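You operate a simulated robot arm through the tools that you are given. There is no shell and no other tool. Be economical: measure what you need, move in short steps, check, and stop when the job is done.

You are at the controls of a simulated robot arm. One attempt, no reset.

JOB
Turn the chiller dial to 22. Then take the steel plug and put it in the slotted tray. Then open the top drawer of the tree bench, take the gap gauge on the near end of the wooden bench and put it away in the inside of the tree bench's top drawer and shut the drawer again. Then push the drip tray shut. Do these in the order given. Set down upright: gap gauge. The drip tray goes toward x +1.0, y +0.0, z +0.0 (a direction in the base frame), to its stop.

Only the result counts: the job must be done as asked and must still hold three seconds after the hand-in. Knocking over, shifting, dropping, spilling or breaking anything else fails it.

ROBOT AND FRAMES
A 7-joint arm with a two-finger parallel gripper on a trunk, on a base that drives. Base frame: it is fixed to the floor where the robot stands at the start and does not move with it; the origin is under the middle of the robot, x ahead of it, y to its left, z up. Units: m, rad, N and s.
With the tool pointing down near the work surface it reaches from about 0.1 to 0.74 m from the robot's upright axis, wherever it stands. Its first joint turns from -2.007 to 2.007 rad. Places, roughly: chiller dial [0.5, 0.2, 0.8]; drip tray [2.5, -2.9, 0.9]; gap gauge [-1.5, 0.5, 1]; inside of the tree bench's top drawer [-1.2, -8.4, 0.7]; slotted tray (25x20x13 cm) [-1.3, -0.9, 0.3]; steel plug (2x2x3 cm) [-0.5, 1.6, 0.9]; top drawer of the tree bench [-1.2, -8.4, 0.7]. Payload 3.91 kg.
Tool frame: the origin (TCP) lies between the finger pads and is the grasp point; the fingertips stand 0.03 m ahead of it; z points along the fingers, y is the line along which they close. Largest opening 0.11 m; finger width 0.02, thickness 0.01; the body of the gripper, 0.048 by 0.112 m, starts 0.055 m behind the TCP.
Orientation is that of the tool frame in the base frame, as a unit quaternion [x, y, z, w]. With the fingers straight down and closing along the base's y, the tool's x points along the base's -x, its y along +y and its z along -z.

CONTROLS
- The arm moves only by the tool jog_arm. Its argument "motion" is a list of rows, each a list of 3 entries, a list of its own where there are three numbers: the opening, from 0 (shut) to 1 (fully open), then the shift along the tool's x, y, z in m, then the turn, a rotation vector about the tool's x, y, z in rad. In form: [[grip, [dx, dy, dz], [rx, ry, rz]], ...]. A call has 1 to 8 rows; each row shifts and turns the commanded pose from where the row before left it, along the tool's axes as they then stand. Each row takes 0.2 s and may step no farther than 0.05 m and 0.15 rad from the row before; otherwise, or with a gripper value out of range, the whole call is refused. Where a pose cannot be reached the arm comes as near as it can. A force on the tool above 40 N (or 10 N above the force at the start of the call, whichever is more), or a blocked arm, ends the call early, and 0.2 s more pass. Each finger travels about 0.153 m/s and halts on what it meets, pressing with about 40 N; the grip force reading is that of the motor and also rises with nothing between the fingers. The clock runs only during rows and for 0.2 s after the last one: add rows that do not move to give the fingers time. It gives the time, the measured TCP pose, the force on the tool (base axes), the opening and the grip force at its end, in the units of the frame above (readings bear some noise), with the torque about the TCP (base axes, N m) and any sound that the robot's microphone picked up, and new pictures: "views" is both (left out), scene, wrist or none.
- Cameras (640 x 400 px; columns grow to the right, rows downward): "scene" is now at [0.2165, 0.2211, 1.2661]; the picture's right is [0.19, -0.98, 0.00], its down [-0.77, -0.15, -0.62] and it looks along [0.61, 0.12, -0.78] (base axes); focal length 248 px, centre (320, 200). "wrist" rides on the gripper at [0.072, 0.017, -0.103] in the tool frame; the picture's right is [-0.23, 0.97, 0.00], its down [-0.76, -0.18, -0.62] and it looks along [-0.61, -0.14, 0.78] (tool axes); focal length 222 px, centre (320, 200). There is no depth. A picture from a camera that has moved, and an enlarged one, comes with that camera's place and axes in the base frame and with its lens.
- slide_trunk(by): slides the trunk up (or, below 0, down) by that many m; the arm and the scene camera ride with it, the base frame stays. It gives what a move gives, with no picture.
- drive_base(legs): drives the robot by 1 to 6 legs, each [ahead, left, turn to the left] in m, m and rad, along the robot's own axes; the way and the turn of a leg run together, so that a leg with both is an arc; at most 1.5 m and 3.142 rad a leg. The arm and the cameras ride along, it lands a little off, and it stops where it bumps. It gives what a move gives, and a new picture of the scene camera.
- pan_tilt(pan, tilt): turns the head with the scene camera to pan (to the left, within 1.396 rad either way) and tilt (down, from -0.506 to 1.204), counted from straight ahead of the robot. It gives what a move gives, and a new picture of the scene camera.
- zoom(camera, box): a new picture of the part [left, top, right, bottom] of that camera's present view, enlarged. It takes no simulated time.
- hand_in(): hands the job in; it is judged then, once.

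Go step by step. Nothing tells you exact positions but the pictures and the camera data: compare them with the known pose of the tool, close in by small moves and look again before you grip or let go. The budget is 165 turns and 260 pictures, counting those below and the enlarged ones. Unless the task says otherwise, let go and move clear before handing in, and close with one line.

The tools are called after ">>>" as a command line: name --argument value ..., lists and objects as JSON in quotes. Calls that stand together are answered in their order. jog_arm: Moves the arm, as the interface text tells. Its arguments: {"type":"object","properties":{"motion":{"type":"array","items":{"type":"array"}},"views":{"type":"string","enum":["both","scene","wrist","none"]}},"required":["motion"]} The other tools are called the same way: slide_trunk (by) slides the trunk up or down; drive_base (legs) drives the base; pan_tilt (pan, tilt) turns the head that bears the scene camera; zoom (camera, box) takes an enlarged picture of a part of a camera's view; hand_in () hands the job in.

At the start:

```text
time: 0.0
tool_pos: [0.3237, 0.2468, 1.0865]
tcp_rot: [0.0, 1.0, 0.0, 0.0]
contact_force: [0.3, -0.3, 0.9]
moment: [-0.01, -0.01, 0.02]
opening: 0.1099
grasp_force: 0.1
trunk travel left (down, up): [-0.625, 0.365]
robot x, y, heading: [0.0035, -0.0009, -0.001]
head pan, tilt: [0.192, 0.901]
```

scene: 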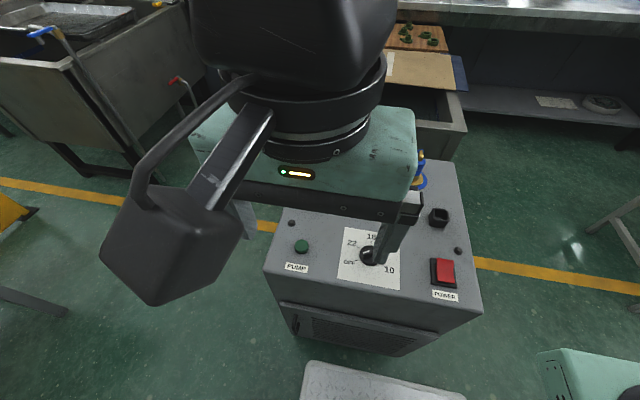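
wrist: 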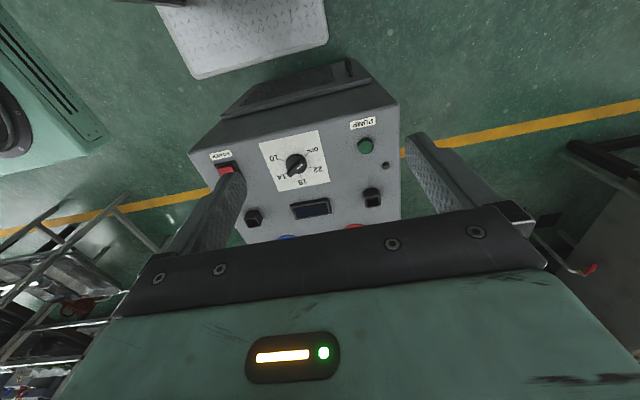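

I see the chiller's top panel with a dial surrounded by OFF, 10, 14, 18, 22. I'll zoom in on it first.

>>> zoom --camera "wrist" --box '[180, 90, 420, 240]'

>>> zoom --camera "scene" --box '[320, 210, 420, 300]'

```text
2.67 times, centred on (300, 165) of wrist
camera zoom: at [0.2522, 0.2646, 1.1914], right [0.23, 0.97, 0.0], down [0.76, -0.18, 0.62], along [0.61, -0.14, -0.78], focal length 592 px, centre (373, 293)
```

zoom: 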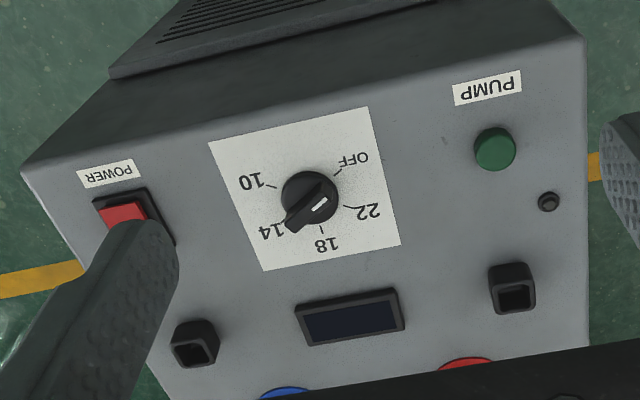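

```text
4.44 times, centred on (370, 255) of scene
camera zoom: at [0.2165, 0.2211, 1.2661], right [0.19, -0.98, 0.0], down [-0.77, -0.15, -0.62], along [0.61, 0.12, -0.78], focal length 1104 px, centre (98, -44)
```

zoom: 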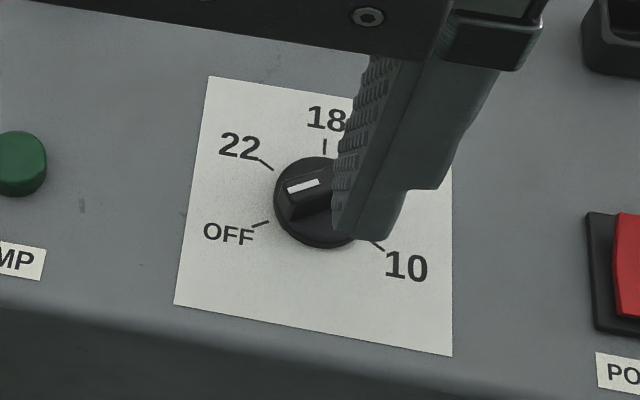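

The dial sits at about (0.474, 0.162, 0.77), and its mark seems to point to OFF (120° from base x). The 22 tick lies 60° clockwise of that. I'll move above it and start turning the tool to line up.

>>> jog_arm --motion '[[1, [-0.03, -0.017, 0.024], [0, 0, 0]], [1, [-0.03, -0.017, 0.024], [0, 0, 0]], [1, [-0.03, -0.017, 0.024], [0, 0, 0]], [1, [-0.03, -0.017, 0.024], [0, 0, 0]], [1, [-0.03, -0.017, 0.024], [0, 0, 0]], [1, [0, 0, 0], [0, 0, 0.15]], [1, [0, 0, 0], [0, 0, 0.15]], [1, [0, 0, 0], [0, 0, 0.15]]]'

```text
time: 1.8
tool_pos: [0.4743, 0.1626, 0.9676]
tcp_rot: [0.225, 0.974, 0.0, 0.0]
contact_force: [-0.5, -1.0, 0.1]
moment: [0.0, -0.01, -0.01]
opening: 0.11
grasp_force: 0.0
trunk travel left (down, up): [-0.625, 0.365]
robot x, y, heading: [0.0027, -0.0032, 0.001]
head pan, tilt: [0.192, 0.901]
camera scene: at [0.2165, 0.2211, 1.2661], right [0.19, -0.98, 0.0], down [-0.77, -0.15, -0.62], along [0.61, 0.12, -0.78], focal length 248 px, centre (320, 200)
camera wrist: at [0.4169, 0.2094, 1.0715], right [0.63, 0.78, 0.0], down [0.61, -0.49, 0.62], along [0.48, -0.39, -0.78], focal length 222 px, centre (320, 200)
```

scene: 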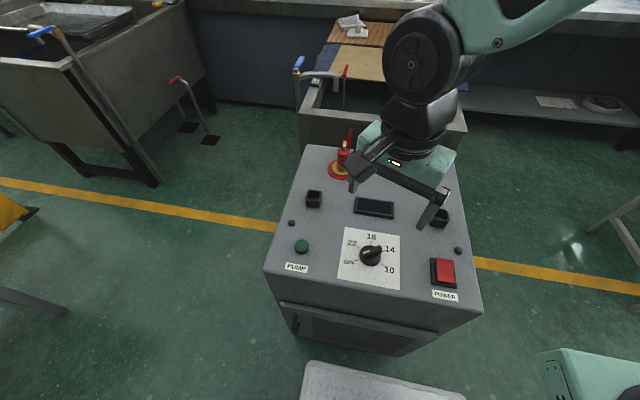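
wrist: 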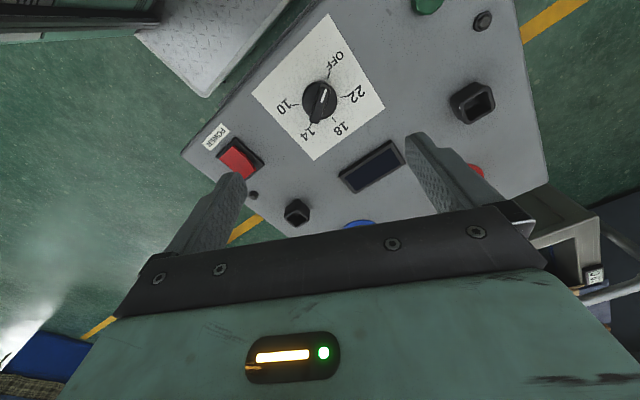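

>>> zoom --camera "wrist" --box '[260, 50, 380, 150]'

>>> zoom --camera "scene" --box '[330, 220, 410, 290]'

```text
4.00 times, centred on (320, 100) of wrist
camera zoom: at [0.4169, 0.2094, 1.0715], right [0.63, 0.78, 0.0], down [0.61, -0.49, 0.62], along [0.48, -0.39, -0.78], focal length 888 px, centre (320, 600)
```

zoom: 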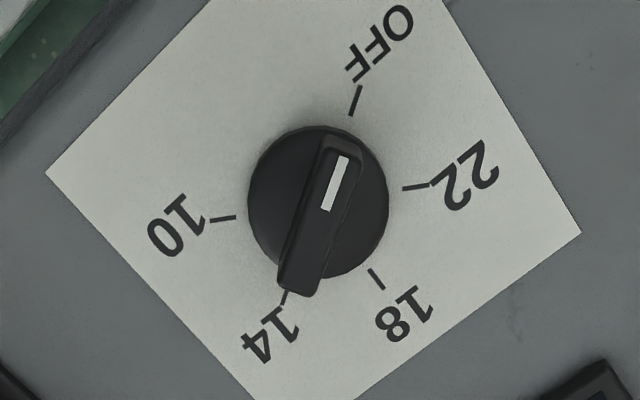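

```text
5.71 times, centred on (370, 255) of scene
camera zoom: at [0.2165, 0.2211, 1.2661], right [0.19, -0.98, 0.0], down [-0.77, -0.15, -0.62], along [0.61, 0.12, -0.78], focal length 1420 px, centre (34, -114)
```

zoom: 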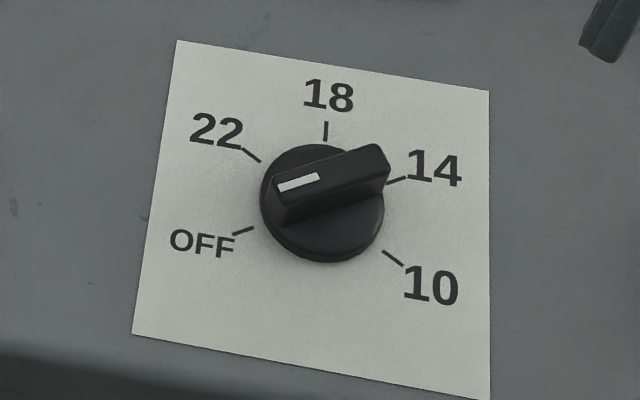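

The white mark is on the OFF end, and the top of the wing is at z≈0.788. I'll finish turning and come down partway.

>>> jog_arm --motion '[[1, [0, 0, 0], [0, 0, 0.149]], [1, [0, 0, 0], [0, 0, 0.149]], [1, [0, 0, 0], [0, 0, 0.149]], [1, [0, 0, 0], [0, 0, 0.149]], [1, [0, 0, 0.045], [0, 0, 0]], [1, [0, 0, 0.045], [0, 0, 0]], [1, [0, 0, 0.035], [0, 0, 0]]]'

```text
time: 3.4
tool_pos: [0.4735, 0.1614, 0.8408]
tcp_rot: [0.5, 0.866, -0.001, 0.0]
contact_force: [0.4, -1.3, 0.6]
moment: [-0.02, -0.02, -0.03]
opening: 0.1104
grasp_force: 0.1
trunk travel left (down, up): [-0.625, 0.365]
robot x, y, heading: [-0.0007, 0.0026, -0.0]
head pan, tilt: [0.192, 0.901]
camera scene: at [0.2163, 0.2209, 1.2662], right [0.19, -0.98, 0.0], down [-0.77, -0.15, -0.62], along [0.61, 0.12, -0.78], focal length 248 px, centre (320, 200)
camera wrist: at [0.4527, 0.2335, 0.9457], right [0.96, 0.29, 0.0], down [0.23, -0.75, 0.62], along [0.18, -0.6, -0.78], focal length 222 px, centre (320, 200)
```

scene: 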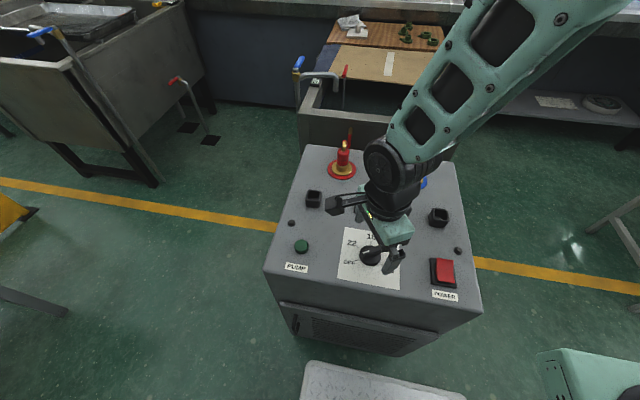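
wrist: 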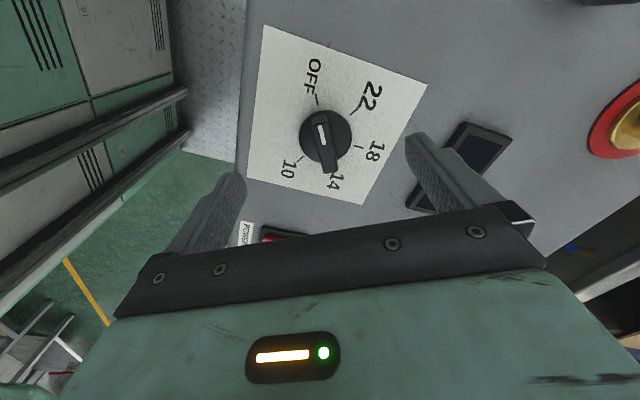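

Aligned. I'll lower to about z 0.806 so the tips are beside the wing.

>>> jog_arm --motion '[[0.6, [0, 0.002, 0.02], [0, 0, 0]], [0.6, [0, 0, 0.009], [0, 0, 0]], [0.6, [0, 0, 0.006], [0, 0, 0]]]'

>>> zoom --camera "scene" --box '[320, 200, 420, 290]'

```text
time: 4.2
tool_pos: [0.4755, 0.1642, 0.808]
tcp_rot: [0.5, 0.866, 0.0, 0.0]
contact_force: [0.4, -0.2, 0.2]
moment: [-0.01, 0.02, -0.01]
opening: 0.066
grasp_force: 0.2
trunk travel left (down, up): [-0.625, 0.365]
robot x, y, heading: [0.0006, -0.0004, -0.003]
head pan, tilt: [0.192, 0.901]
camera scene: at [0.2165, 0.2211, 1.2661], right [0.19, -0.98, 0.0], down [-0.77, -0.15, -0.62], along [0.61, 0.12, -0.78], focal length 248 px, centre (320, 200)
camera wrist: at [0.4548, 0.235, 0.9116], right [0.96, 0.29, 0.0], down [0.23, -0.75, 0.62], along [0.18, -0.6, -0.78], focal length 222 px, centre (320, 200)
```

scene: 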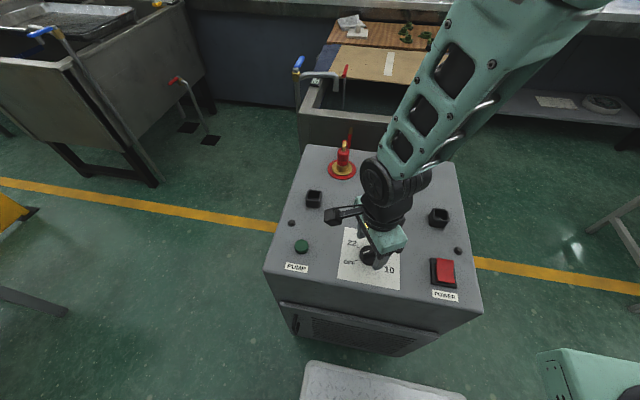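
wrist: 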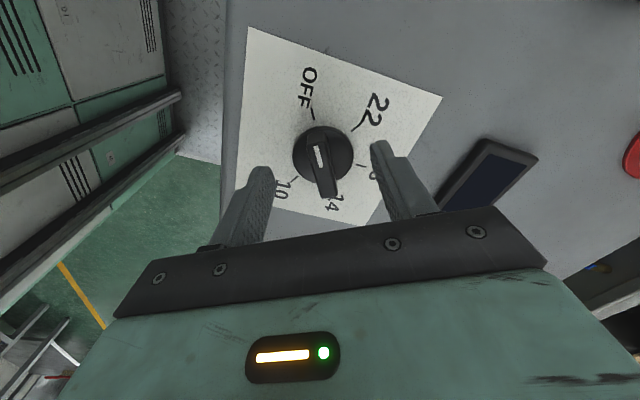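

```text
4.44 times, centred on (370, 245) of scene
camera zoom: at [0.2165, 0.2211, 1.2661], right [0.19, -0.98, 0.0], down [-0.77, -0.15, -0.62], along [0.61, 0.12, -0.78], focal length 1104 px, centre (98, 0)
```

zoom: 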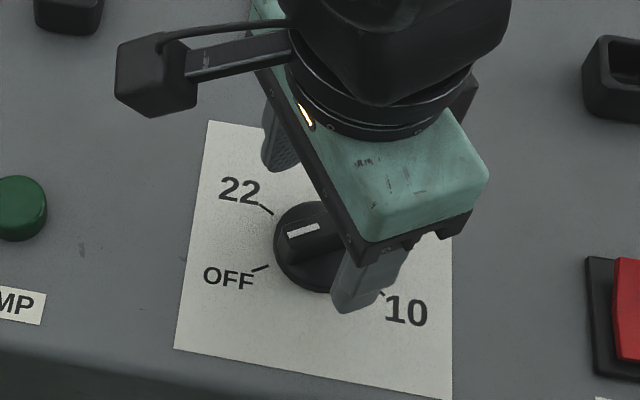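

The fingers straddle the wing, so I'll close on it.

>>> jog_arm --motion '[[0.3, [0, 0, 0.001], [0, 0, 0]], [0, [0, 0, 0], [0, 0, 0]], [0, [0, 0, 0], [0, 0, 0]]]' --views "wrist"

```text
time: 5.0
tool_pos: [0.4745, 0.1642, 0.8064]
tcp_rot: [0.499, 0.867, -0.001, -0.001]
contact_force: [2.3, 1.0, -2.5]
moment: [0.2, -0.02, -0.05]
opening: 0.014
grasp_force: 44.9
trunk travel left (down, up): [-0.625, 0.365]
robot x, y, heading: [-0.0026, -0.0031, -0.002]
head pan, tilt: [0.192, 0.901]
camera wrist: at [0.4551, 0.2352, 0.9104], right [0.96, 0.29, 0.0], down [0.23, -0.75, 0.62], along [0.18, -0.6, -0.78], focal length 222 px, centre (320, 200)
```

wrist: 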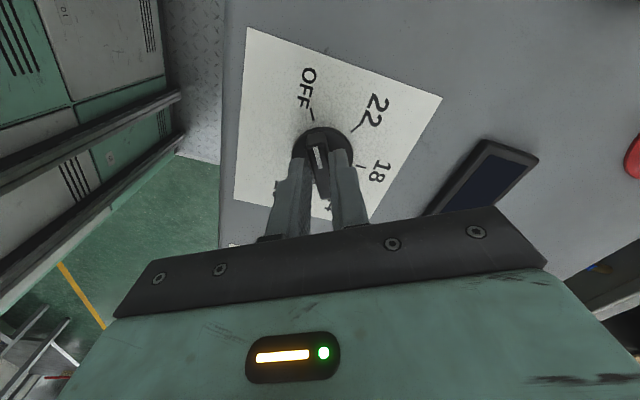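

Gripped at 14 mm. Now I'll turn about the tool z by 60° (1.047 rad).

>>> jog_arm --motion '[[0, [0, 0, 0], [0, 0, 0.14]], [0, [0, 0, 0], [0, 0, 0.14]], [0, [0, 0, 0], [0, 0, 0.14]], [0, [0, 0, 0], [0, 0, 0.14]], [0, [0, 0, 0], [0, 0, 0.14]], [0, [0, 0, 0], [0, 0, 0.14]], [0, [0, 0, 0], [0, 0, 0.14]], [0, [0, 0, 0], [0, 0, 0.067]]]' --views "both"

```text
time: 6.2
tool_pos: [0.4806, 0.1639, 0.8065]
tcp_rot: [0.757, 0.654, 0.005, 0.003]
contact_force: [6.0, 3.3, -16.8]
moment: [0.06, -0.07, 0.06]
opening: 0.0138
grasp_force: 45.0
trunk travel left (down, up): [-0.625, 0.365]
robot x, y, heading: [0.0012, -0.0017, -0.004]
head pan, tilt: [0.192, 0.901]
stopped in row 5: the force on the tool passed its limit at 41 N (the readings are from after the stop); the commanded pose is now the measured one
camera scene: at [0.2175, 0.2216, 1.2657], right [0.19, -0.98, 0.0], down [-0.77, -0.15, -0.62], along [0.61, 0.12, -0.78], focal length 248 px, centre (320, 200)
camera wrist: at [0.5079, 0.2339, 0.9111], right [0.93, -0.36, 0.01], down [-0.29, -0.73, 0.62], along [-0.22, -0.58, -0.79], focal length 222 px, centre (320, 200)
```

scene: 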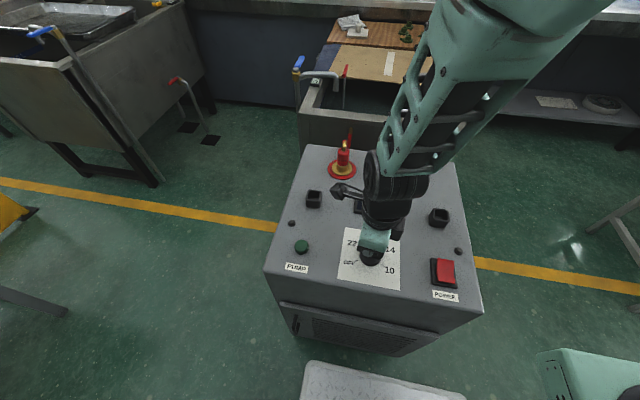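
wrist: 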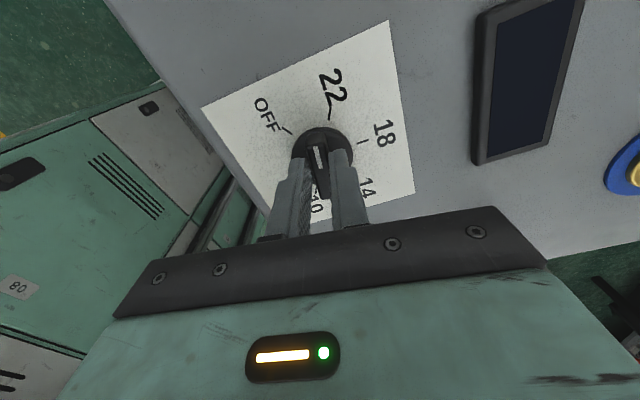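

The force limit stopped the turn at about 38°. I'll release to drop the strain and look.

>>> jog_arm --motion '[[0.4, [0, 0, 0], [0, 0, 0]], [0.4, [0, 0, 0], [0, 0, 0]]]' --views "none"

>>> zoom --camera "wrist" --box '[240, 60, 400, 220]'

>>> zoom --camera "scene" --box '[320, 210, 420, 300]'

```text
time: 6.8
tool_pos: [0.4803, 0.1653, 0.8082]
tcp_rot: [0.756, 0.654, 0.006, 0.002]
contact_force: [0.6, -0.2, 0.0]
moment: [-0.03, 0.01, 0.02]
opening: 0.0439
grasp_force: 0.2
trunk travel left (down, up): [-0.625, 0.365]
robot x, y, heading: [-0.0041, 0.0024, 0.005]
head pan, tilt: [0.192, 0.901]
```

```text
2.50 times, centred on (320, 140) of wrist
camera zoom: at [0.507, 0.2335, 0.9121], right [0.93, -0.37, 0.01], down [-0.29, -0.73, 0.62], along [-0.22, -0.58, -0.79], focal length 555 px, centre (320, 350)
```

zoom: 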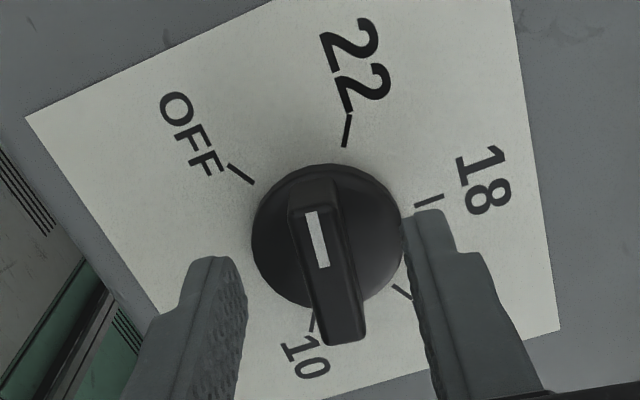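

```text
4.44 times, centred on (370, 255) of scene
camera zoom: at [0.2168, 0.2212, 1.2661], right [0.19, -0.98, 0.0], down [-0.77, -0.15, -0.62], along [0.61, 0.12, -0.78], focal length 1104 px, centre (98, -44)
```

zoom: 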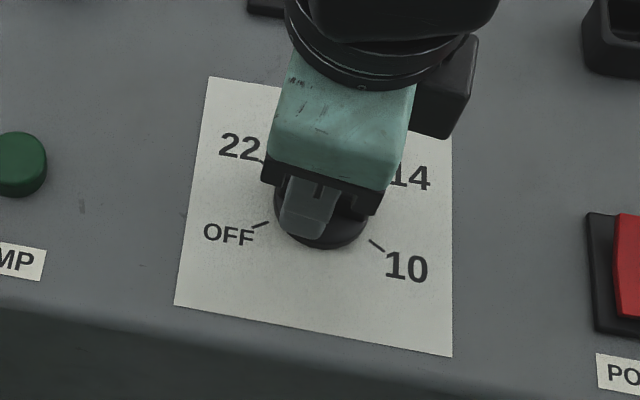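

The dial stayed where I left it, about 38° turned. I'll regrip and turn the remaining ~21.6° in smaller rows.

>>> jog_arm --motion '[[0, [0, 0, 0], [0, 0, 0]], [0, [0, 0, 0], [0, 0, 0]], [0, [0, 0, 0], [0, 0, 0.06]], [0, [0, 0, 0], [0, 0, 0.06]], [0, [0, 0, 0], [0, 0, 0.06]], [0, [0, 0, 0], [0, 0, 0.06]]]' --views "none"

```text
time: 8.2
tool_pos: [0.4822, 0.1632, 0.8083]
tcp_rot: [0.83, 0.558, 0.007, 0.002]
contact_force: [22.2, -7.5, 4.9]
moment: [-0.53, -0.56, 0.2]
opening: 0.0138
grasp_force: 44.3
trunk travel left (down, up): [-0.625, 0.365]
robot x, y, heading: [0.0028, -0.0024, 0.002]
head pan, tilt: [0.192, 0.901]
```

>>> jog_arm --motion '[[0.5, [0, 0, 0], [0, 0, 0]], [0.5, [0, 0, 0], [0, 0, 0]]]' --views "none"

>>> zoom --camera "wrist" --box '[240, 60, 400, 220]'

```text
time: 8.8
tool_pos: [0.4786, 0.1652, 0.8079]
tcp_rot: [0.829, 0.559, 0.004, 0.002]
contact_force: [0.3, -0.2, 0.3]
moment: [0.0, 0.01, -0.03]
opening: 0.0549
grasp_force: 0.1
trunk travel left (down, up): [-0.625, 0.365]
robot x, y, heading: [0.001, 0.0006, 0.001]
head pan, tilt: [0.192, 0.901]
```

```text
2.50 times, centred on (320, 140) of wrist
camera zoom: at [0.522, 0.2252, 0.9118], right [0.82, -0.58, 0.01], down [-0.46, -0.64, 0.62], along [-0.35, -0.51, -0.79], focal length 555 px, centre (320, 350)
```

zoom: 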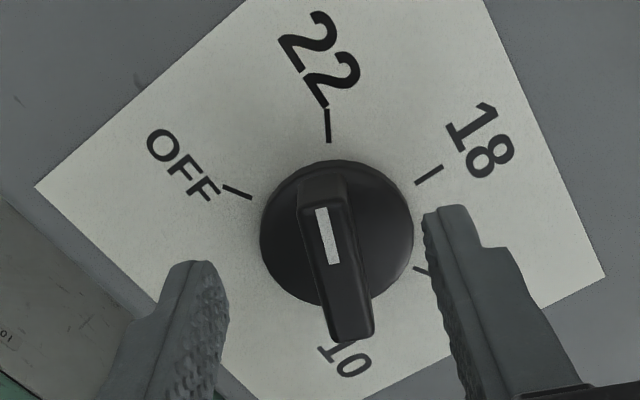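

The tool yaw may be at a limit, so I'll test it in free air with the fingers open.

>>> jog_arm --motion '[[0.8, [0, 0, -0.04], [0, 0, 0]], [0.8, [0, 0, 0], [0, 0, 0.15]], [0.8, [0, 0, 0], [0, 0, 0]]]' --views "none"

```text
time: 9.6
tool_pos: [0.4789, 0.1648, 0.8481]
tcp_rot: [0.869, 0.494, 0.006, 0.001]
contact_force: [-0.9, 0.2, -0.5]
moment: [-0.03, -0.01, 0.0]
opening: 0.0878
grasp_force: 0.1
trunk travel left (down, up): [-0.625, 0.365]
robot x, y, heading: [-0.0012, -0.0019, -0.004]
head pan, tilt: [0.192, 0.901]
```

No limit there; I simply commanded 8° too little. I'll return, regrip and turn the last ~8°.

>>> jog_arm --motion '[[0.6, [0, 0.003, 0], [0, 0, -0.14]], [0.6, [0, 0, 0.03], [0, 0, 0]], [0.5, [0, 0, 0.01], [0, 0, 0]], [0, [0, 0, 0], [0, 0, 0]], [0, [0, 0, 0], [0, 0, 0]], [0, [0, 0, 0], [0, 0, 0.065]], [0, [0, 0, 0], [0, 0, 0.065]], [0, [0, 0, 0], [0, 0, 0]]]' --views "none"

>>> jog_arm --motion '[[0.5, [0, 0, 0], [0, 0, 0]], [0.5, [0, 0, 0], [0, 0, 0]], [0.5, [0, 0, -0.04], [0, 0, 0]], [0.5, [0, 0, -0.04], [0, 0, 0]]]' --views "none"

>>> zoom --camera "wrist" --box '[260, 30, 400, 150]'

```text
time: 11.4
tool_pos: [0.483, 0.1637, 0.8081]
tcp_rot: [0.867, 0.498, 0.006, 0.001]
contact_force: [6.9, -2.4, 3.6]
moment: [-0.66, 0.15, 0.06]
opening: 0.0141
grasp_force: 45.0
trunk travel left (down, up): [-0.625, 0.365]
robot x, y, heading: [0.0009, 0.0006, -0.0]
head pan, tilt: [0.192, 0.901]
```

```text
time: 12.4
tool_pos: [0.4825, 0.1639, 0.8883]
tcp_rot: [0.866, 0.499, 0.006, 0.001]
contact_force: [-0.2, -0.5, -1.0]
moment: [0.01, 0.02, -0.01]
opening: 0.0547
grasp_force: 0.1
trunk travel left (down, up): [-0.625, 0.365]
robot x, y, heading: [-0.001, 0.0017, -0.005]
head pan, tilt: [0.192, 0.901]
```

```text
3.33 times, centred on (330, 90) of wrist
camera zoom: at [0.5328, 0.2172, 0.9934], right [0.73, -0.68, 0.0], down [-0.54, -0.57, 0.62], along [-0.42, -0.45, -0.79], focal length 740 px, centre (287, 567)
```

zoom: 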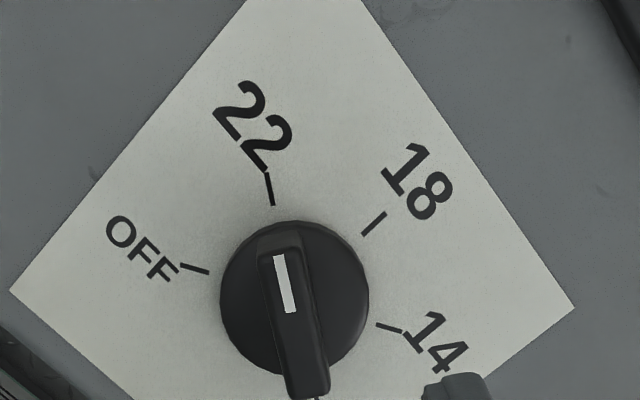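

The dial is at 22, with the mark in line with the tick. I'll lift, bring the wrist back round, and look around.

>>> jog_arm --motion '[[0.5, [0, 0, -0.03], [0, 0, -0.149]], [0.5, [0, 0, -0.03], [0, 0, -0.149]], [0.5, [0, 0, -0.03], [0, 0, -0.149]], [0.5, [0, 0, -0.03], [0, 0, -0.149]], [0.5, [0, 0, -0.03], [0, 0, -0.149]], [0.5, [0, 0, -0.03], [0, 0, -0.149]], [0.5, [0, 0, 0], [0, 0, -0.149]], [0.5, [0, 0, 0], [0, 0, -0.149]]]' --views "none"

>>> jog_arm --motion '[[0.5, [0, 0, 0], [0, 0, -0.149]], [0.5, [0, 0, 0], [0, 0, -0.149]], [0.5, [0, 0, 0], [0, 0, -0.149]], [0.5, [0, 0, 0], [0, 0, -0.149]], [0.5, [0, 0, 0], [0, 0, -0.149]], [0.5, [0, 0, 0], [0, 0, -0.149]], [0.5, [0.045, 0, 0], [0, 0, 0]], [0.5, [0.045, 0, 0], [0, 0, 0]]]' --views "none"

>>> pan_tilt --pan 1.396 --tilt 0.4

>>> pan_tilt --pan -1.396 --tilt 0.4

```text
time: 14.2
tool_pos: [0.4794, 0.1614, 1.0681]
tcp_rot: [0.435, 0.901, 0.005, 0.005]
contact_force: [1.0, -0.5, 0.1]
moment: [-0.01, -0.01, -0.04]
opening: 0.0552
grasp_force: 0.1
trunk travel left (down, up): [-0.625, 0.365]
robot x, y, heading: [0.0055, 0.0003, 0.002]
head pan, tilt: [0.192, 0.901]
```

```text
time: 16.0
tool_pos: [0.3894, 0.1623, 1.0655]
tcp_rot: [0.005, 1.0, 0.001, 0.006]
contact_force: [-0.1, 0.2, 0.1]
moment: [-0.01, 0.05, 0.0]
opening: 0.0551
grasp_force: 0.0
trunk travel left (down, up): [-0.625, 0.365]
robot x, y, heading: [0.0044, -0.0002, 0.003]
head pan, tilt: [0.192, 0.901]
```

```text
time: 17.4
tool_pos: [0.3897, 0.163, 1.0653]
tcp_rot: [0.004, 1.0, 0.003, 0.006]
contact_force: [0.3, -0.1, -0.6]
moment: [-0.02, 0.02, 0.02]
opening: 0.0548
grasp_force: 0.2
trunk travel left (down, up): [-0.625, 0.365]
robot x, y, heading: [0.0014, 0.0013, 0.002]
head pan, tilt: [1.396, 0.4]
camera scene: at [0.1589, 0.298, 1.3091], right [0.98, -0.17, 0.0], down [-0.07, -0.38, -0.92], along [0.16, 0.91, -0.39], focal length 248 px, centre (320, 200)
```

scene: 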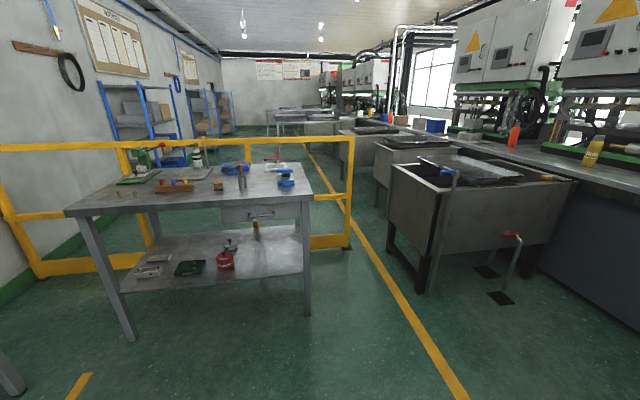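

```text
time: 19.9
tool_pos: [0.3894, 0.1613, 1.0657]
tcp_rot: [0.005, 1.0, 0.003, 0.005]
contact_force: [0.6, -0.3, -0.2]
moment: [0.01, 0.0, -0.01]
opening: 0.0552
grasp_force: 0.0
trunk travel left (down, up): [-0.625, 0.365]
robot x, y, heading: [-0.0027, -0.0008, -0.005]
head pan, tilt: [-1.396, 0.4]
camera scene: at [0.1589, 0.1156, 1.3091], right [-0.98, -0.17, 0.0], down [-0.07, 0.38, -0.92], along [0.16, -0.91, -0.39], focal length 248 px, centre (320, 200)
```

scene: 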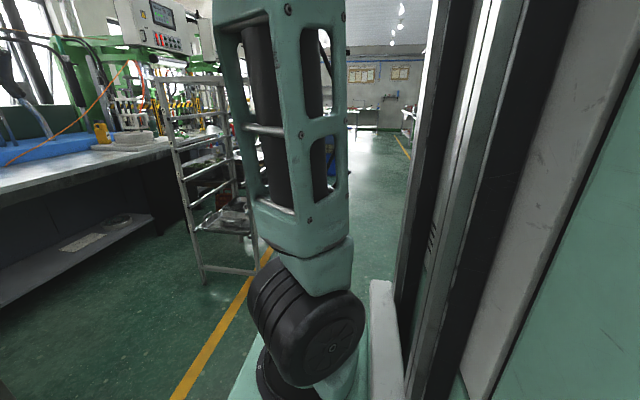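

The metal table to the left holds the items around (-0.5, 1.6). I'll pan back and zoom on it.

>>> pan_tilt --pan 1.396 --tilt 0.5

>>> zoom --camera "scene" --box '[50, 80, 320, 220]'

```text
time: 22.3
tool_pos: [0.3905, 0.1615, 1.0643]
tcp_rot: [0.004, 1.0, 0.002, 0.005]
contact_force: [-1.3, 0.0, -0.9]
moment: [0.01, 0.05, -0.03]
opening: 0.055
grasp_force: 0.0
trunk travel left (down, up): [-0.625, 0.365]
robot x, y, heading: [-0.0003, 0.0004, -0.005]
head pan, tilt: [1.396, 0.499]
camera scene: at [0.1586, 0.2964, 1.3], right [0.98, -0.17, 0.0], down [-0.08, -0.47, -0.88], along [0.15, 0.86, -0.48], focal length 248 px, centre (320, 200)
```

scene: 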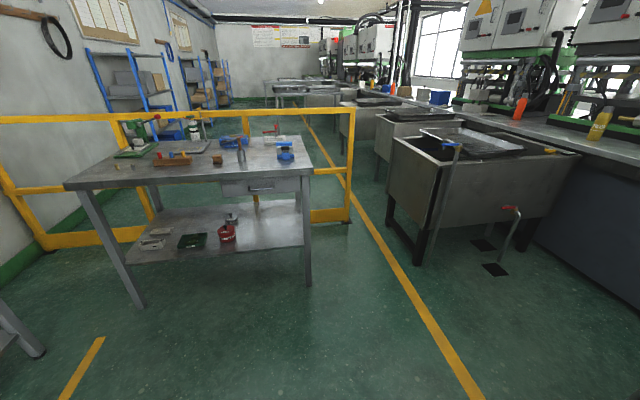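

```text
2.37 times, centred on (185, 150) of scene
camera zoom: at [0.1586, 0.2964, 1.3], right [0.98, -0.17, 0.0], down [-0.08, -0.47, -0.88], along [0.15, 0.86, -0.48], focal length 589 px, centre (640, 318)
```

zoom: 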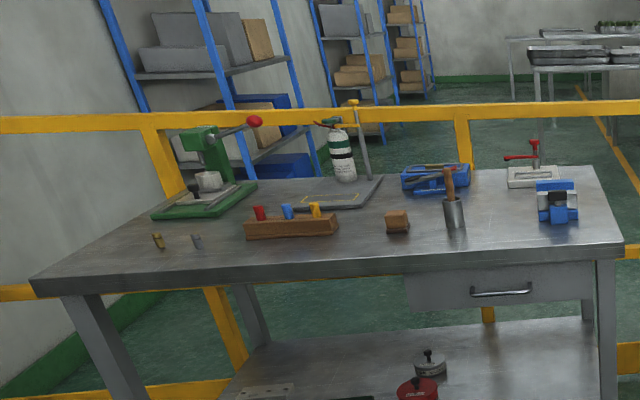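

The steel plug appears at about (-0.5, 1.5, 0.87) next to a brass one. I'll turn to face +y and drive up to the table.

>>> drive_base --legs '[[0, 0, 1.5708], [0.9, 0.45, 0]]'

>>> pan_tilt --pan 0 --tilt 0.9

```text
time: 24.5
tool_pos: [0.2408, 0.3271, 1.0658]
tcp_rot: [-0.262, 0.965, 0.003, 0.005]
contact_force: [0.3, -1.0, -0.5]
moment: [-0.02, 0.0, -0.01]
opening: 0.0549
grasp_force: 0.1
trunk travel left (down, up): [-0.625, 0.365]
robot x, y, heading: [-0.0082, -0.0102, 0.538]
head pan, tilt: [1.396, 0.499]
stopped in leg 1: the robot was blocked; the commanded pose is now the measured one
camera scene: at [-0.0252, 0.3244, 1.3], right [0.93, 0.36, 0.0], down [0.17, -0.45, -0.88], along [-0.31, 0.82, -0.48], focal length 248 px, centre (320, 200)
```

scene: 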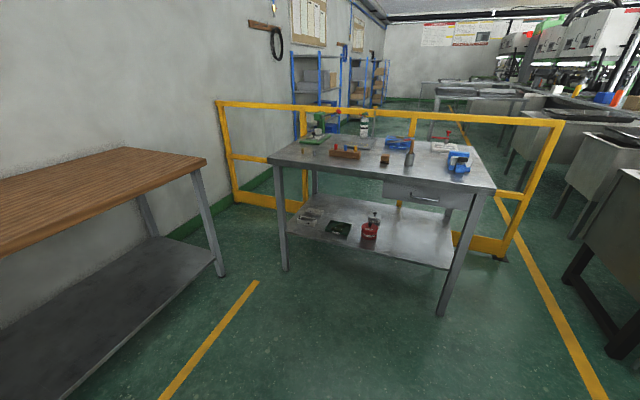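

```text
time: 26.0
tool_pos: [0.2405, 0.3278, 1.0654]
tcp_rot: [-0.262, 0.965, 0.004, 0.005]
contact_force: [0.5, -1.0, -0.3]
moment: [-0.01, 0.02, -0.01]
opening: 0.0548
grasp_force: 0.1
trunk travel left (down, up): [-0.625, 0.365]
robot x, y, heading: [-0.0106, -0.0141, 0.54]
head pan, tilt: [0.0, 0.901]
camera scene: at [0.0719, 0.2782, 1.2661], right [0.51, -0.86, 0.0], down [-0.67, -0.4, -0.62], along [0.53, 0.32, -0.78], focal length 248 px, centre (320, 200)
```

scene: 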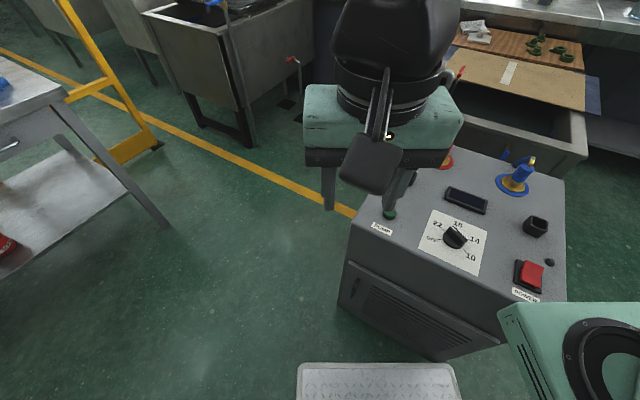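

The base corner bumped the chiller while turning. I'll slide left over the visibly clear floor first, then finish the turn.

>>> drive_base --legs '[[0, 0.5, 0], [0, 0, 1.03]]'

```text
time: 31.6
tool_pos: [-0.4276, 0.8067, 1.0664]
tcp_rot: [-0.703, 0.712, 0.007, 0.002]
contact_force: [-0.4, 0.6, -0.5]
moment: [0.01, 0.0, -0.01]
opening: 0.055
grasp_force: 0.0
trunk travel left (down, up): [-0.625, 0.365]
robot x, y, heading: [-0.268, 0.4189, 1.569]
head pan, tilt: [0.0, 0.901]
camera scene: at [-0.4705, 0.6376, 1.2661], right [1.0, 0.0, 0.0], down [0.0, -0.78, -0.62], along [0.0, 0.62, -0.78], focal length 248 px, centre (320, 200)
```

scene: 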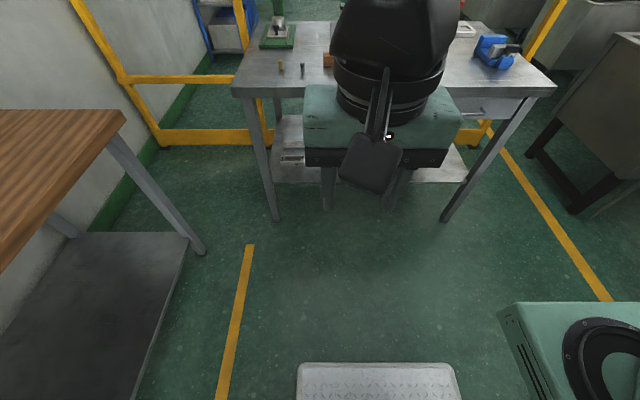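

The path is clear, so I'll drive ahead toward the plug.

>>> drive_base --legs '[[0.5, 0.1, 0]]'

>>> pan_tilt --pan 0.1 --tilt 0.7

```text
time: 34.6
tool_pos: [-0.5253, 1.3116, 1.0659]
tcp_rot: [-0.704, 0.71, 0.006, 0.002]
contact_force: [0.6, 0.1, 0.3]
moment: [-0.02, 0.03, -0.03]
opening: 0.0551
grasp_force: 0.1
trunk travel left (down, up): [-0.625, 0.365]
robot x, y, heading: [-0.3656, 0.9211, 1.568]
head pan, tilt: [0.0, 0.901]
camera scene: at [-0.5692, 1.142, 1.2661], right [1.0, 0.0, 0.0], down [0.0, -0.78, -0.62], along [0.0, 0.62, -0.78], focal length 248 px, centre (320, 200)
```

scene: 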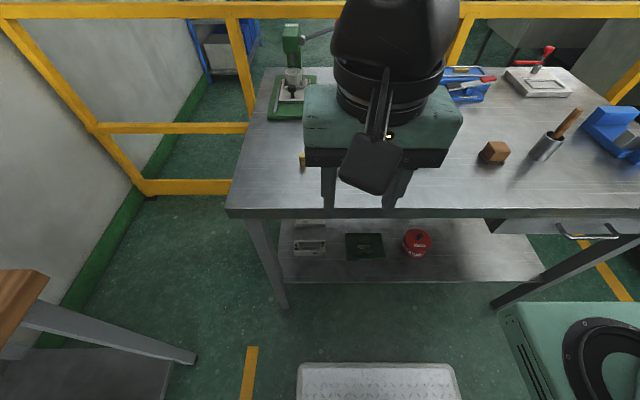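

```text
time: 35.3
tool_pos: [-0.5258, 1.3116, 1.0652]
tcp_rot: [-0.704, 0.711, 0.005, 0.004]
contact_force: [0.9, -0.1, 0.3]
moment: [0.03, 0.01, 0.01]
opening: 0.055
grasp_force: 0.1
trunk travel left (down, up): [-0.625, 0.365]
robot x, y, heading: [-0.3657, 0.9199, 1.567]
head pan, tilt: [0.099, 0.7]
camera scene: at [-0.5775, 1.151, 1.2822], right [1.0, 0.1, 0.0], down [0.06, -0.64, -0.76], along [-0.07, 0.76, -0.64], focal length 248 px, centre (320, 200)
```

scene: 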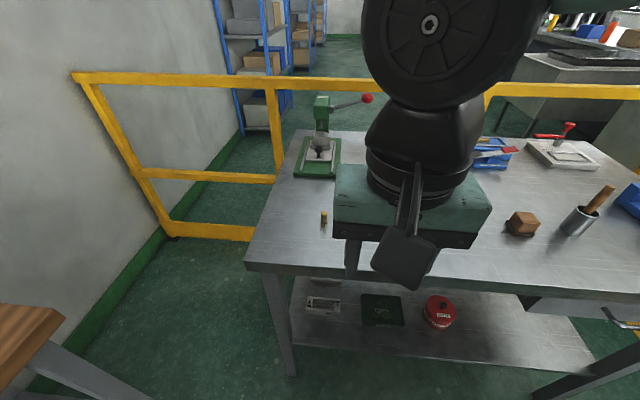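

>>> jog_arm --motion '[[1, [0, 0, 0], [0, 0, 0]]]' --views "wrist"

```text
time: 35.7
tool_pos: [-0.5251, 1.3124, 1.066]
tcp_rot: [-0.703, 0.711, 0.007, 0.003]
contact_force: [-0.2, -0.6, -0.5]
moment: [0.01, -0.01, 0.01]
opening: 0.1099
grasp_force: 0.0
trunk travel left (down, up): [-0.625, 0.365]
robot x, y, heading: [-0.3639, 0.9208, 1.57]
head pan, tilt: [0.099, 0.7]
camera wrist: at [-0.542, 1.2385, 1.1684], right [-0.97, 0.24, 0.01], down [0.19, 0.75, 0.63], along [0.14, 0.61, -0.78], focal length 222 px, centre (320, 200)
```

wrist: 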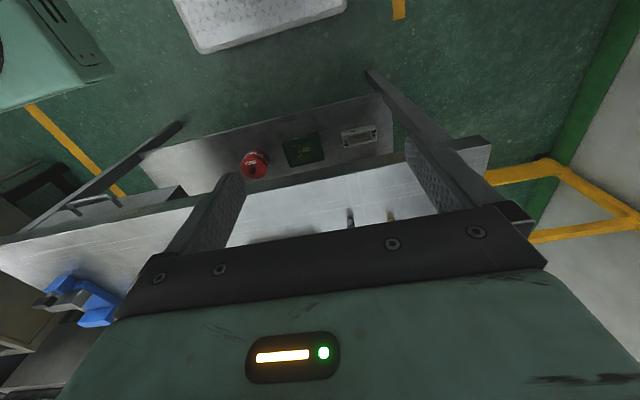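

The steel plug is at about (-0.531, 1.527) and the brass one at (-0.605, 1.533). I'll move above the steel one.

>>> jog_arm --motion '[[0.55, [-0.042, 0.001, 0], [0, 0, 0]], [0.55, [-0.042, 0.001, 0], [0, 0, 0]], [0.55, [-0.042, 0.001, 0], [0, 0, 0]], [0.55, [-0.042, 0.001, 0.02], [0, 0, 0]], [0.55, [-0.042, 0.001, 0.02], [0, 0, 0]], [0.55, [0, 0, 0.04], [0, 0, 0]], [0.55, [0, 0, 0.02], [0, 0, 0]]]'

```text
time: 37.3
tool_pos: [-0.5291, 1.5233, 0.9687]
tcp_rot: [-0.703, 0.711, 0.006, 0.002]
contact_force: [0.4, 1.0, -0.3]
moment: [0.02, -0.01, 0.01]
opening: 0.0604
grasp_force: 0.1
trunk travel left (down, up): [-0.625, 0.365]
robot x, y, heading: [-0.3637, 0.9269, 1.574]
head pan, tilt: [0.099, 0.7]
camera scene: at [-0.5775, 1.1509, 1.2824], right [1.0, 0.1, 0.0], down [0.06, -0.64, -0.77], along [-0.07, 0.76, -0.64], focal length 248 px, centre (320, 200)
camera wrist: at [-0.5446, 1.4497, 1.0704], right [-0.97, 0.24, 0.01], down [0.19, 0.75, 0.63], along [0.14, 0.61, -0.78], focal length 222 px, centre (320, 200)
```

scene: 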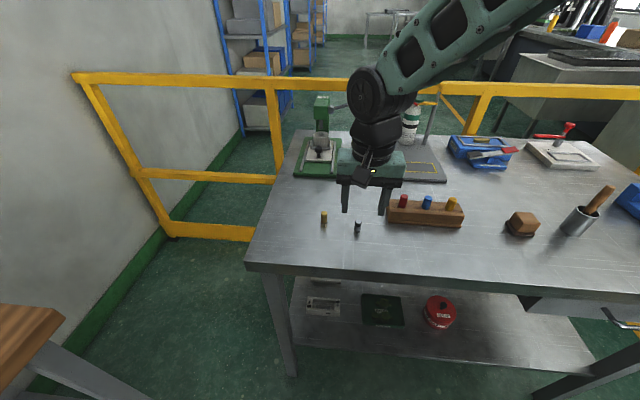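
wrist: 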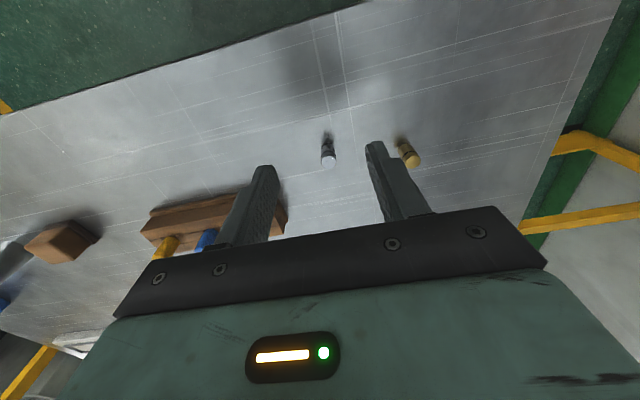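

>>> zoom --camera "wrist" --box '[270, 100, 450, 212]'

>>> zoom --camera "scene" --box '[300, 170, 420, 245]'

```text
3.56 times, centred on (360, 156) of wrist
camera zoom: at [-0.5446, 1.4497, 1.0704], right [-0.97, 0.24, 0.01], down [0.19, 0.75, 0.63], along [0.14, 0.61, -0.78], focal length 790 px, centre (178, 356)
```

zoom: 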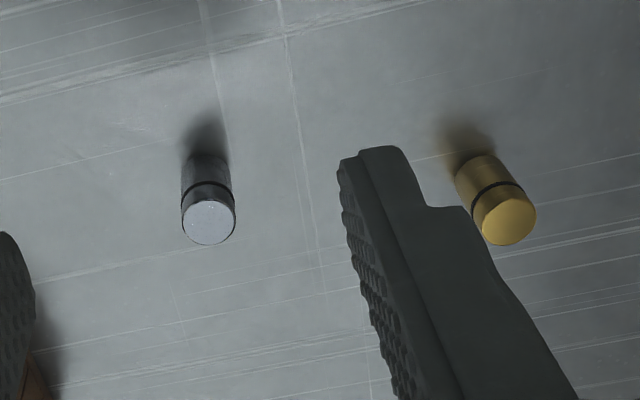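

```text
5.33 times, centred on (360, 208) of scene
camera zoom: at [-0.5775, 1.1509, 1.2824], right [1.0, 0.1, 0.0], down [0.06, -0.64, -0.77], along [-0.07, 0.76, -0.64], focal length 1325 px, centre (107, 160)
```

zoom: 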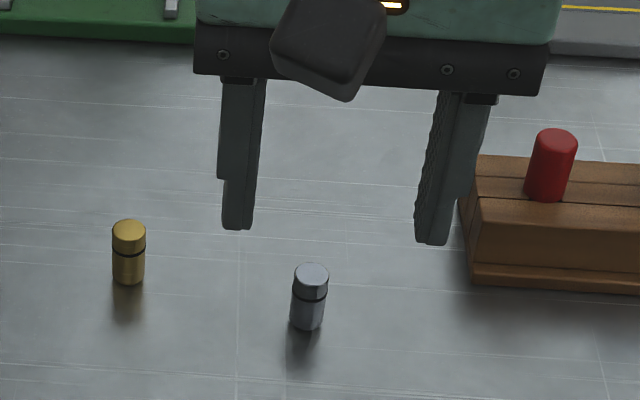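

The plug top is at (-0.5295, 1.5485, 0.893) and the table at ≈0.863. I'll align, lower to TCP z 0.901 and check.

>>> jog_arm --motion '[[0.55, [-0.025, 0, 0], [0, 0, 0]], [0.55, [0, 0, 0.03], [0, 0, 0]], [0.55, [0, 0, 0.025], [0, 0, 0]], [0.55, [0, 0, 0.013], [0, 0, 0]]]'

>>> zoom --camera "scene" --box '[300, 170, 420, 245]'

```text
time: 38.3
tool_pos: [-0.5293, 1.5483, 0.9006]
tcp_rot: [-0.703, 0.711, 0.007, 0.003]
contact_force: [-0.3, 0.4, 0.9]
moment: [0.03, -0.01, -0.01]
opening: 0.0603
grasp_force: 0.0
trunk travel left (down, up): [-0.625, 0.365]
robot x, y, heading: [-0.3682, 0.9202, 1.571]
head pan, tilt: [0.099, 0.7]
camera scene: at [-0.5775, 1.1509, 1.2823], right [1.0, 0.1, 0.0], down [0.06, -0.64, -0.76], along [-0.07, 0.76, -0.64], focal length 248 px, centre (320, 200)
camera wrist: at [-0.5452, 1.4752, 1.0034], right [-0.97, 0.24, 0.01], down [0.19, 0.75, 0.63], along [0.14, 0.61, -0.78], focal length 222 px, centre (320, 200)
```

scene: 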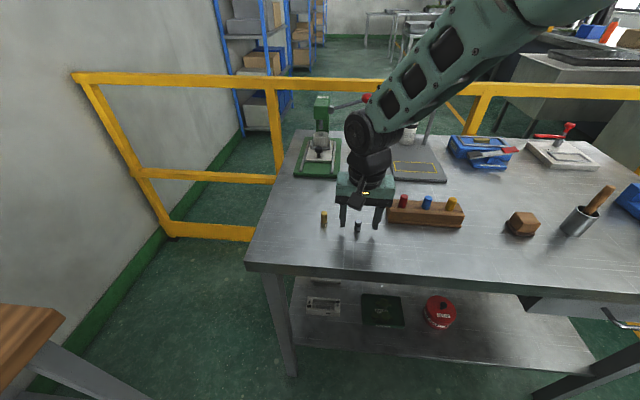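
wrist: 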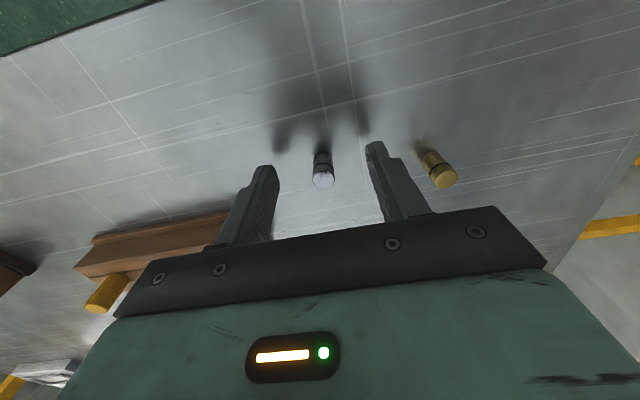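

```text
5.33 times, centred on (360, 208) of scene
camera zoom: at [-0.5775, 1.1509, 1.2823], right [1.0, 0.1, 0.0], down [0.06, -0.64, -0.76], along [-0.07, 0.76, -0.64], focal length 1325 px, centre (107, 160)
```

zoom: 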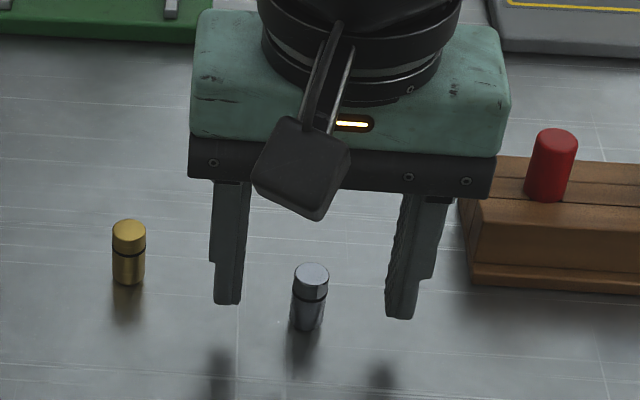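

The fingers straddle the plug at the right depth, so I'll close.

>>> jog_arm --motion '[[0.35, [0, 0.002, 0], [0, 0, 0]], [0.1, [0, 0, 0], [0, 0, 0]], [0.0, [0, 0, 0], [0, 0, 0]]]' --views "none"

>>> jog_arm --motion '[[0.0, [0, 0, -0.02], [0, 0, 0]], [0.0, [0, 0, -0.04], [0, 0, 0]]]' --views "wrist"

```text
time: 39.1
tool_pos: [-0.5314, 1.5477, 0.9009]
tcp_rot: [-0.704, 0.71, 0.006, 0.002]
contact_force: [0.2, -0.4, 0.4]
moment: [0.0, 0.03, -0.01]
opening: 0.0131
grasp_force: 40.2
trunk travel left (down, up): [-0.625, 0.365]
robot x, y, heading: [-0.3678, 0.9231, 1.568]
head pan, tilt: [0.099, 0.7]
```

```text
time: 39.7
tool_pos: [-0.5312, 1.5478, 0.96]
tcp_rot: [-0.703, 0.711, 0.005, 0.003]
contact_force: [-1.0, 0.1, -0.8]
moment: [0.0, 0.01, 0.01]
opening: 0.0124
grasp_force: 40.0
trunk travel left (down, up): [-0.625, 0.365]
robot x, y, heading: [-0.3613, 0.9211, 1.571]
head pan, tilt: [0.099, 0.7]
camera wrist: at [-0.5475, 1.4748, 1.0629], right [-0.97, 0.24, 0.01], down [0.19, 0.75, 0.63], along [0.14, 0.61, -0.78], focal length 222 px, centre (320, 200)
```

wrist: 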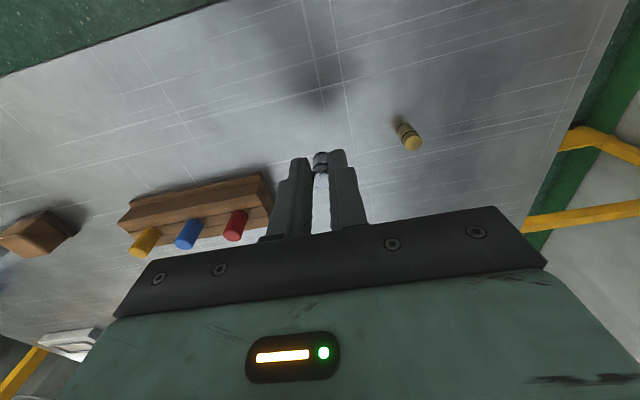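

The plug is held. I'll retract the arm over the table.

>>> jog_arm --motion '[[0.0, [0, 0, -0.04], [0, 0, 0]], [0.0, [0, 0, -0.04], [0, 0, 0]], [0.0, [0, 0, -0.02], [0, 0, 0]], [0.0, [0.045, 0, 0], [0, 0, 0]], [0.0, [0.045, 0, 0], [0, 0, 0]], [0.0, [0.045, 0, 0], [0, 0, 0]], [0.0, [0.045, 0, 0], [0, 0, 0]], [0.0, [0.04, 0, 0], [0, 0, 0]]]' --views "none"

>>> drive_base --legs '[[-0.45, 0, 0]]'

>>> pan_tilt --pan 1.396 --tilt 0.6

```text
time: 41.5
tool_pos: [-0.5329, 1.3288, 1.0576]
tcp_rot: [-0.704, 0.711, 0.006, 0.003]
contact_force: [-0.9, -0.5, -0.7]
moment: [-0.05, -0.02, 0.01]
opening: 0.0124
grasp_force: 40.1
trunk travel left (down, up): [-0.625, 0.365]
robot x, y, heading: [-0.3695, 0.9232, 1.572]
head pan, tilt: [0.099, 0.7]
```

```text
time: 44.2
tool_pos: [-0.5324, 0.8786, 1.0583]
tcp_rot: [-0.704, 0.71, 0.006, 0.002]
contact_force: [-0.1, -0.9, -0.2]
moment: [0.01, 0.01, 0.02]
opening: 0.0121
grasp_force: 40.2
trunk travel left (down, up): [-0.625, 0.365]
robot x, y, heading: [-0.3673, 0.4752, 1.572]
head pan, tilt: [0.099, 0.7]
camera scene: at [-0.5785, 0.7028, 1.2823], right [1.0, 0.1, 0.0], down [0.06, -0.64, -0.76], along [-0.08, 0.76, -0.64], focal length 248 px, centre (320, 200)
```

scene: 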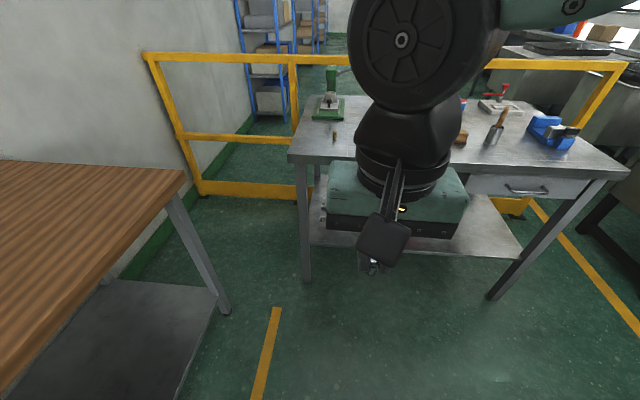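

```text
time: 45.7
tool_pos: [-0.534, 0.8798, 1.0581]
tcp_rot: [-0.704, 0.711, 0.006, 0.003]
contact_force: [-1.1, -0.1, -0.5]
moment: [-0.01, 0.04, 0.02]
opening: 0.0123
grasp_force: 39.6
trunk travel left (down, up): [-0.625, 0.365]
robot x, y, heading: [-0.3655, 0.4763, 1.565]
head pan, tilt: [1.396, 0.6]
camera scene: at [-0.6571, 0.6338, 1.2909], right [0.18, 0.98, 0.0], down [0.56, -0.1, -0.83], along [-0.81, 0.14, -0.56], focal length 248 px, centre (320, 200)
```

scene: 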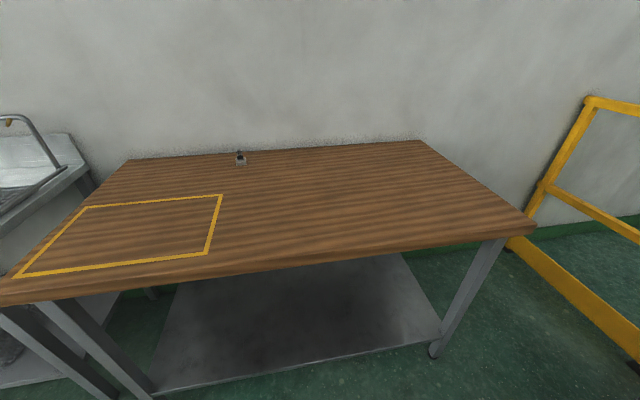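

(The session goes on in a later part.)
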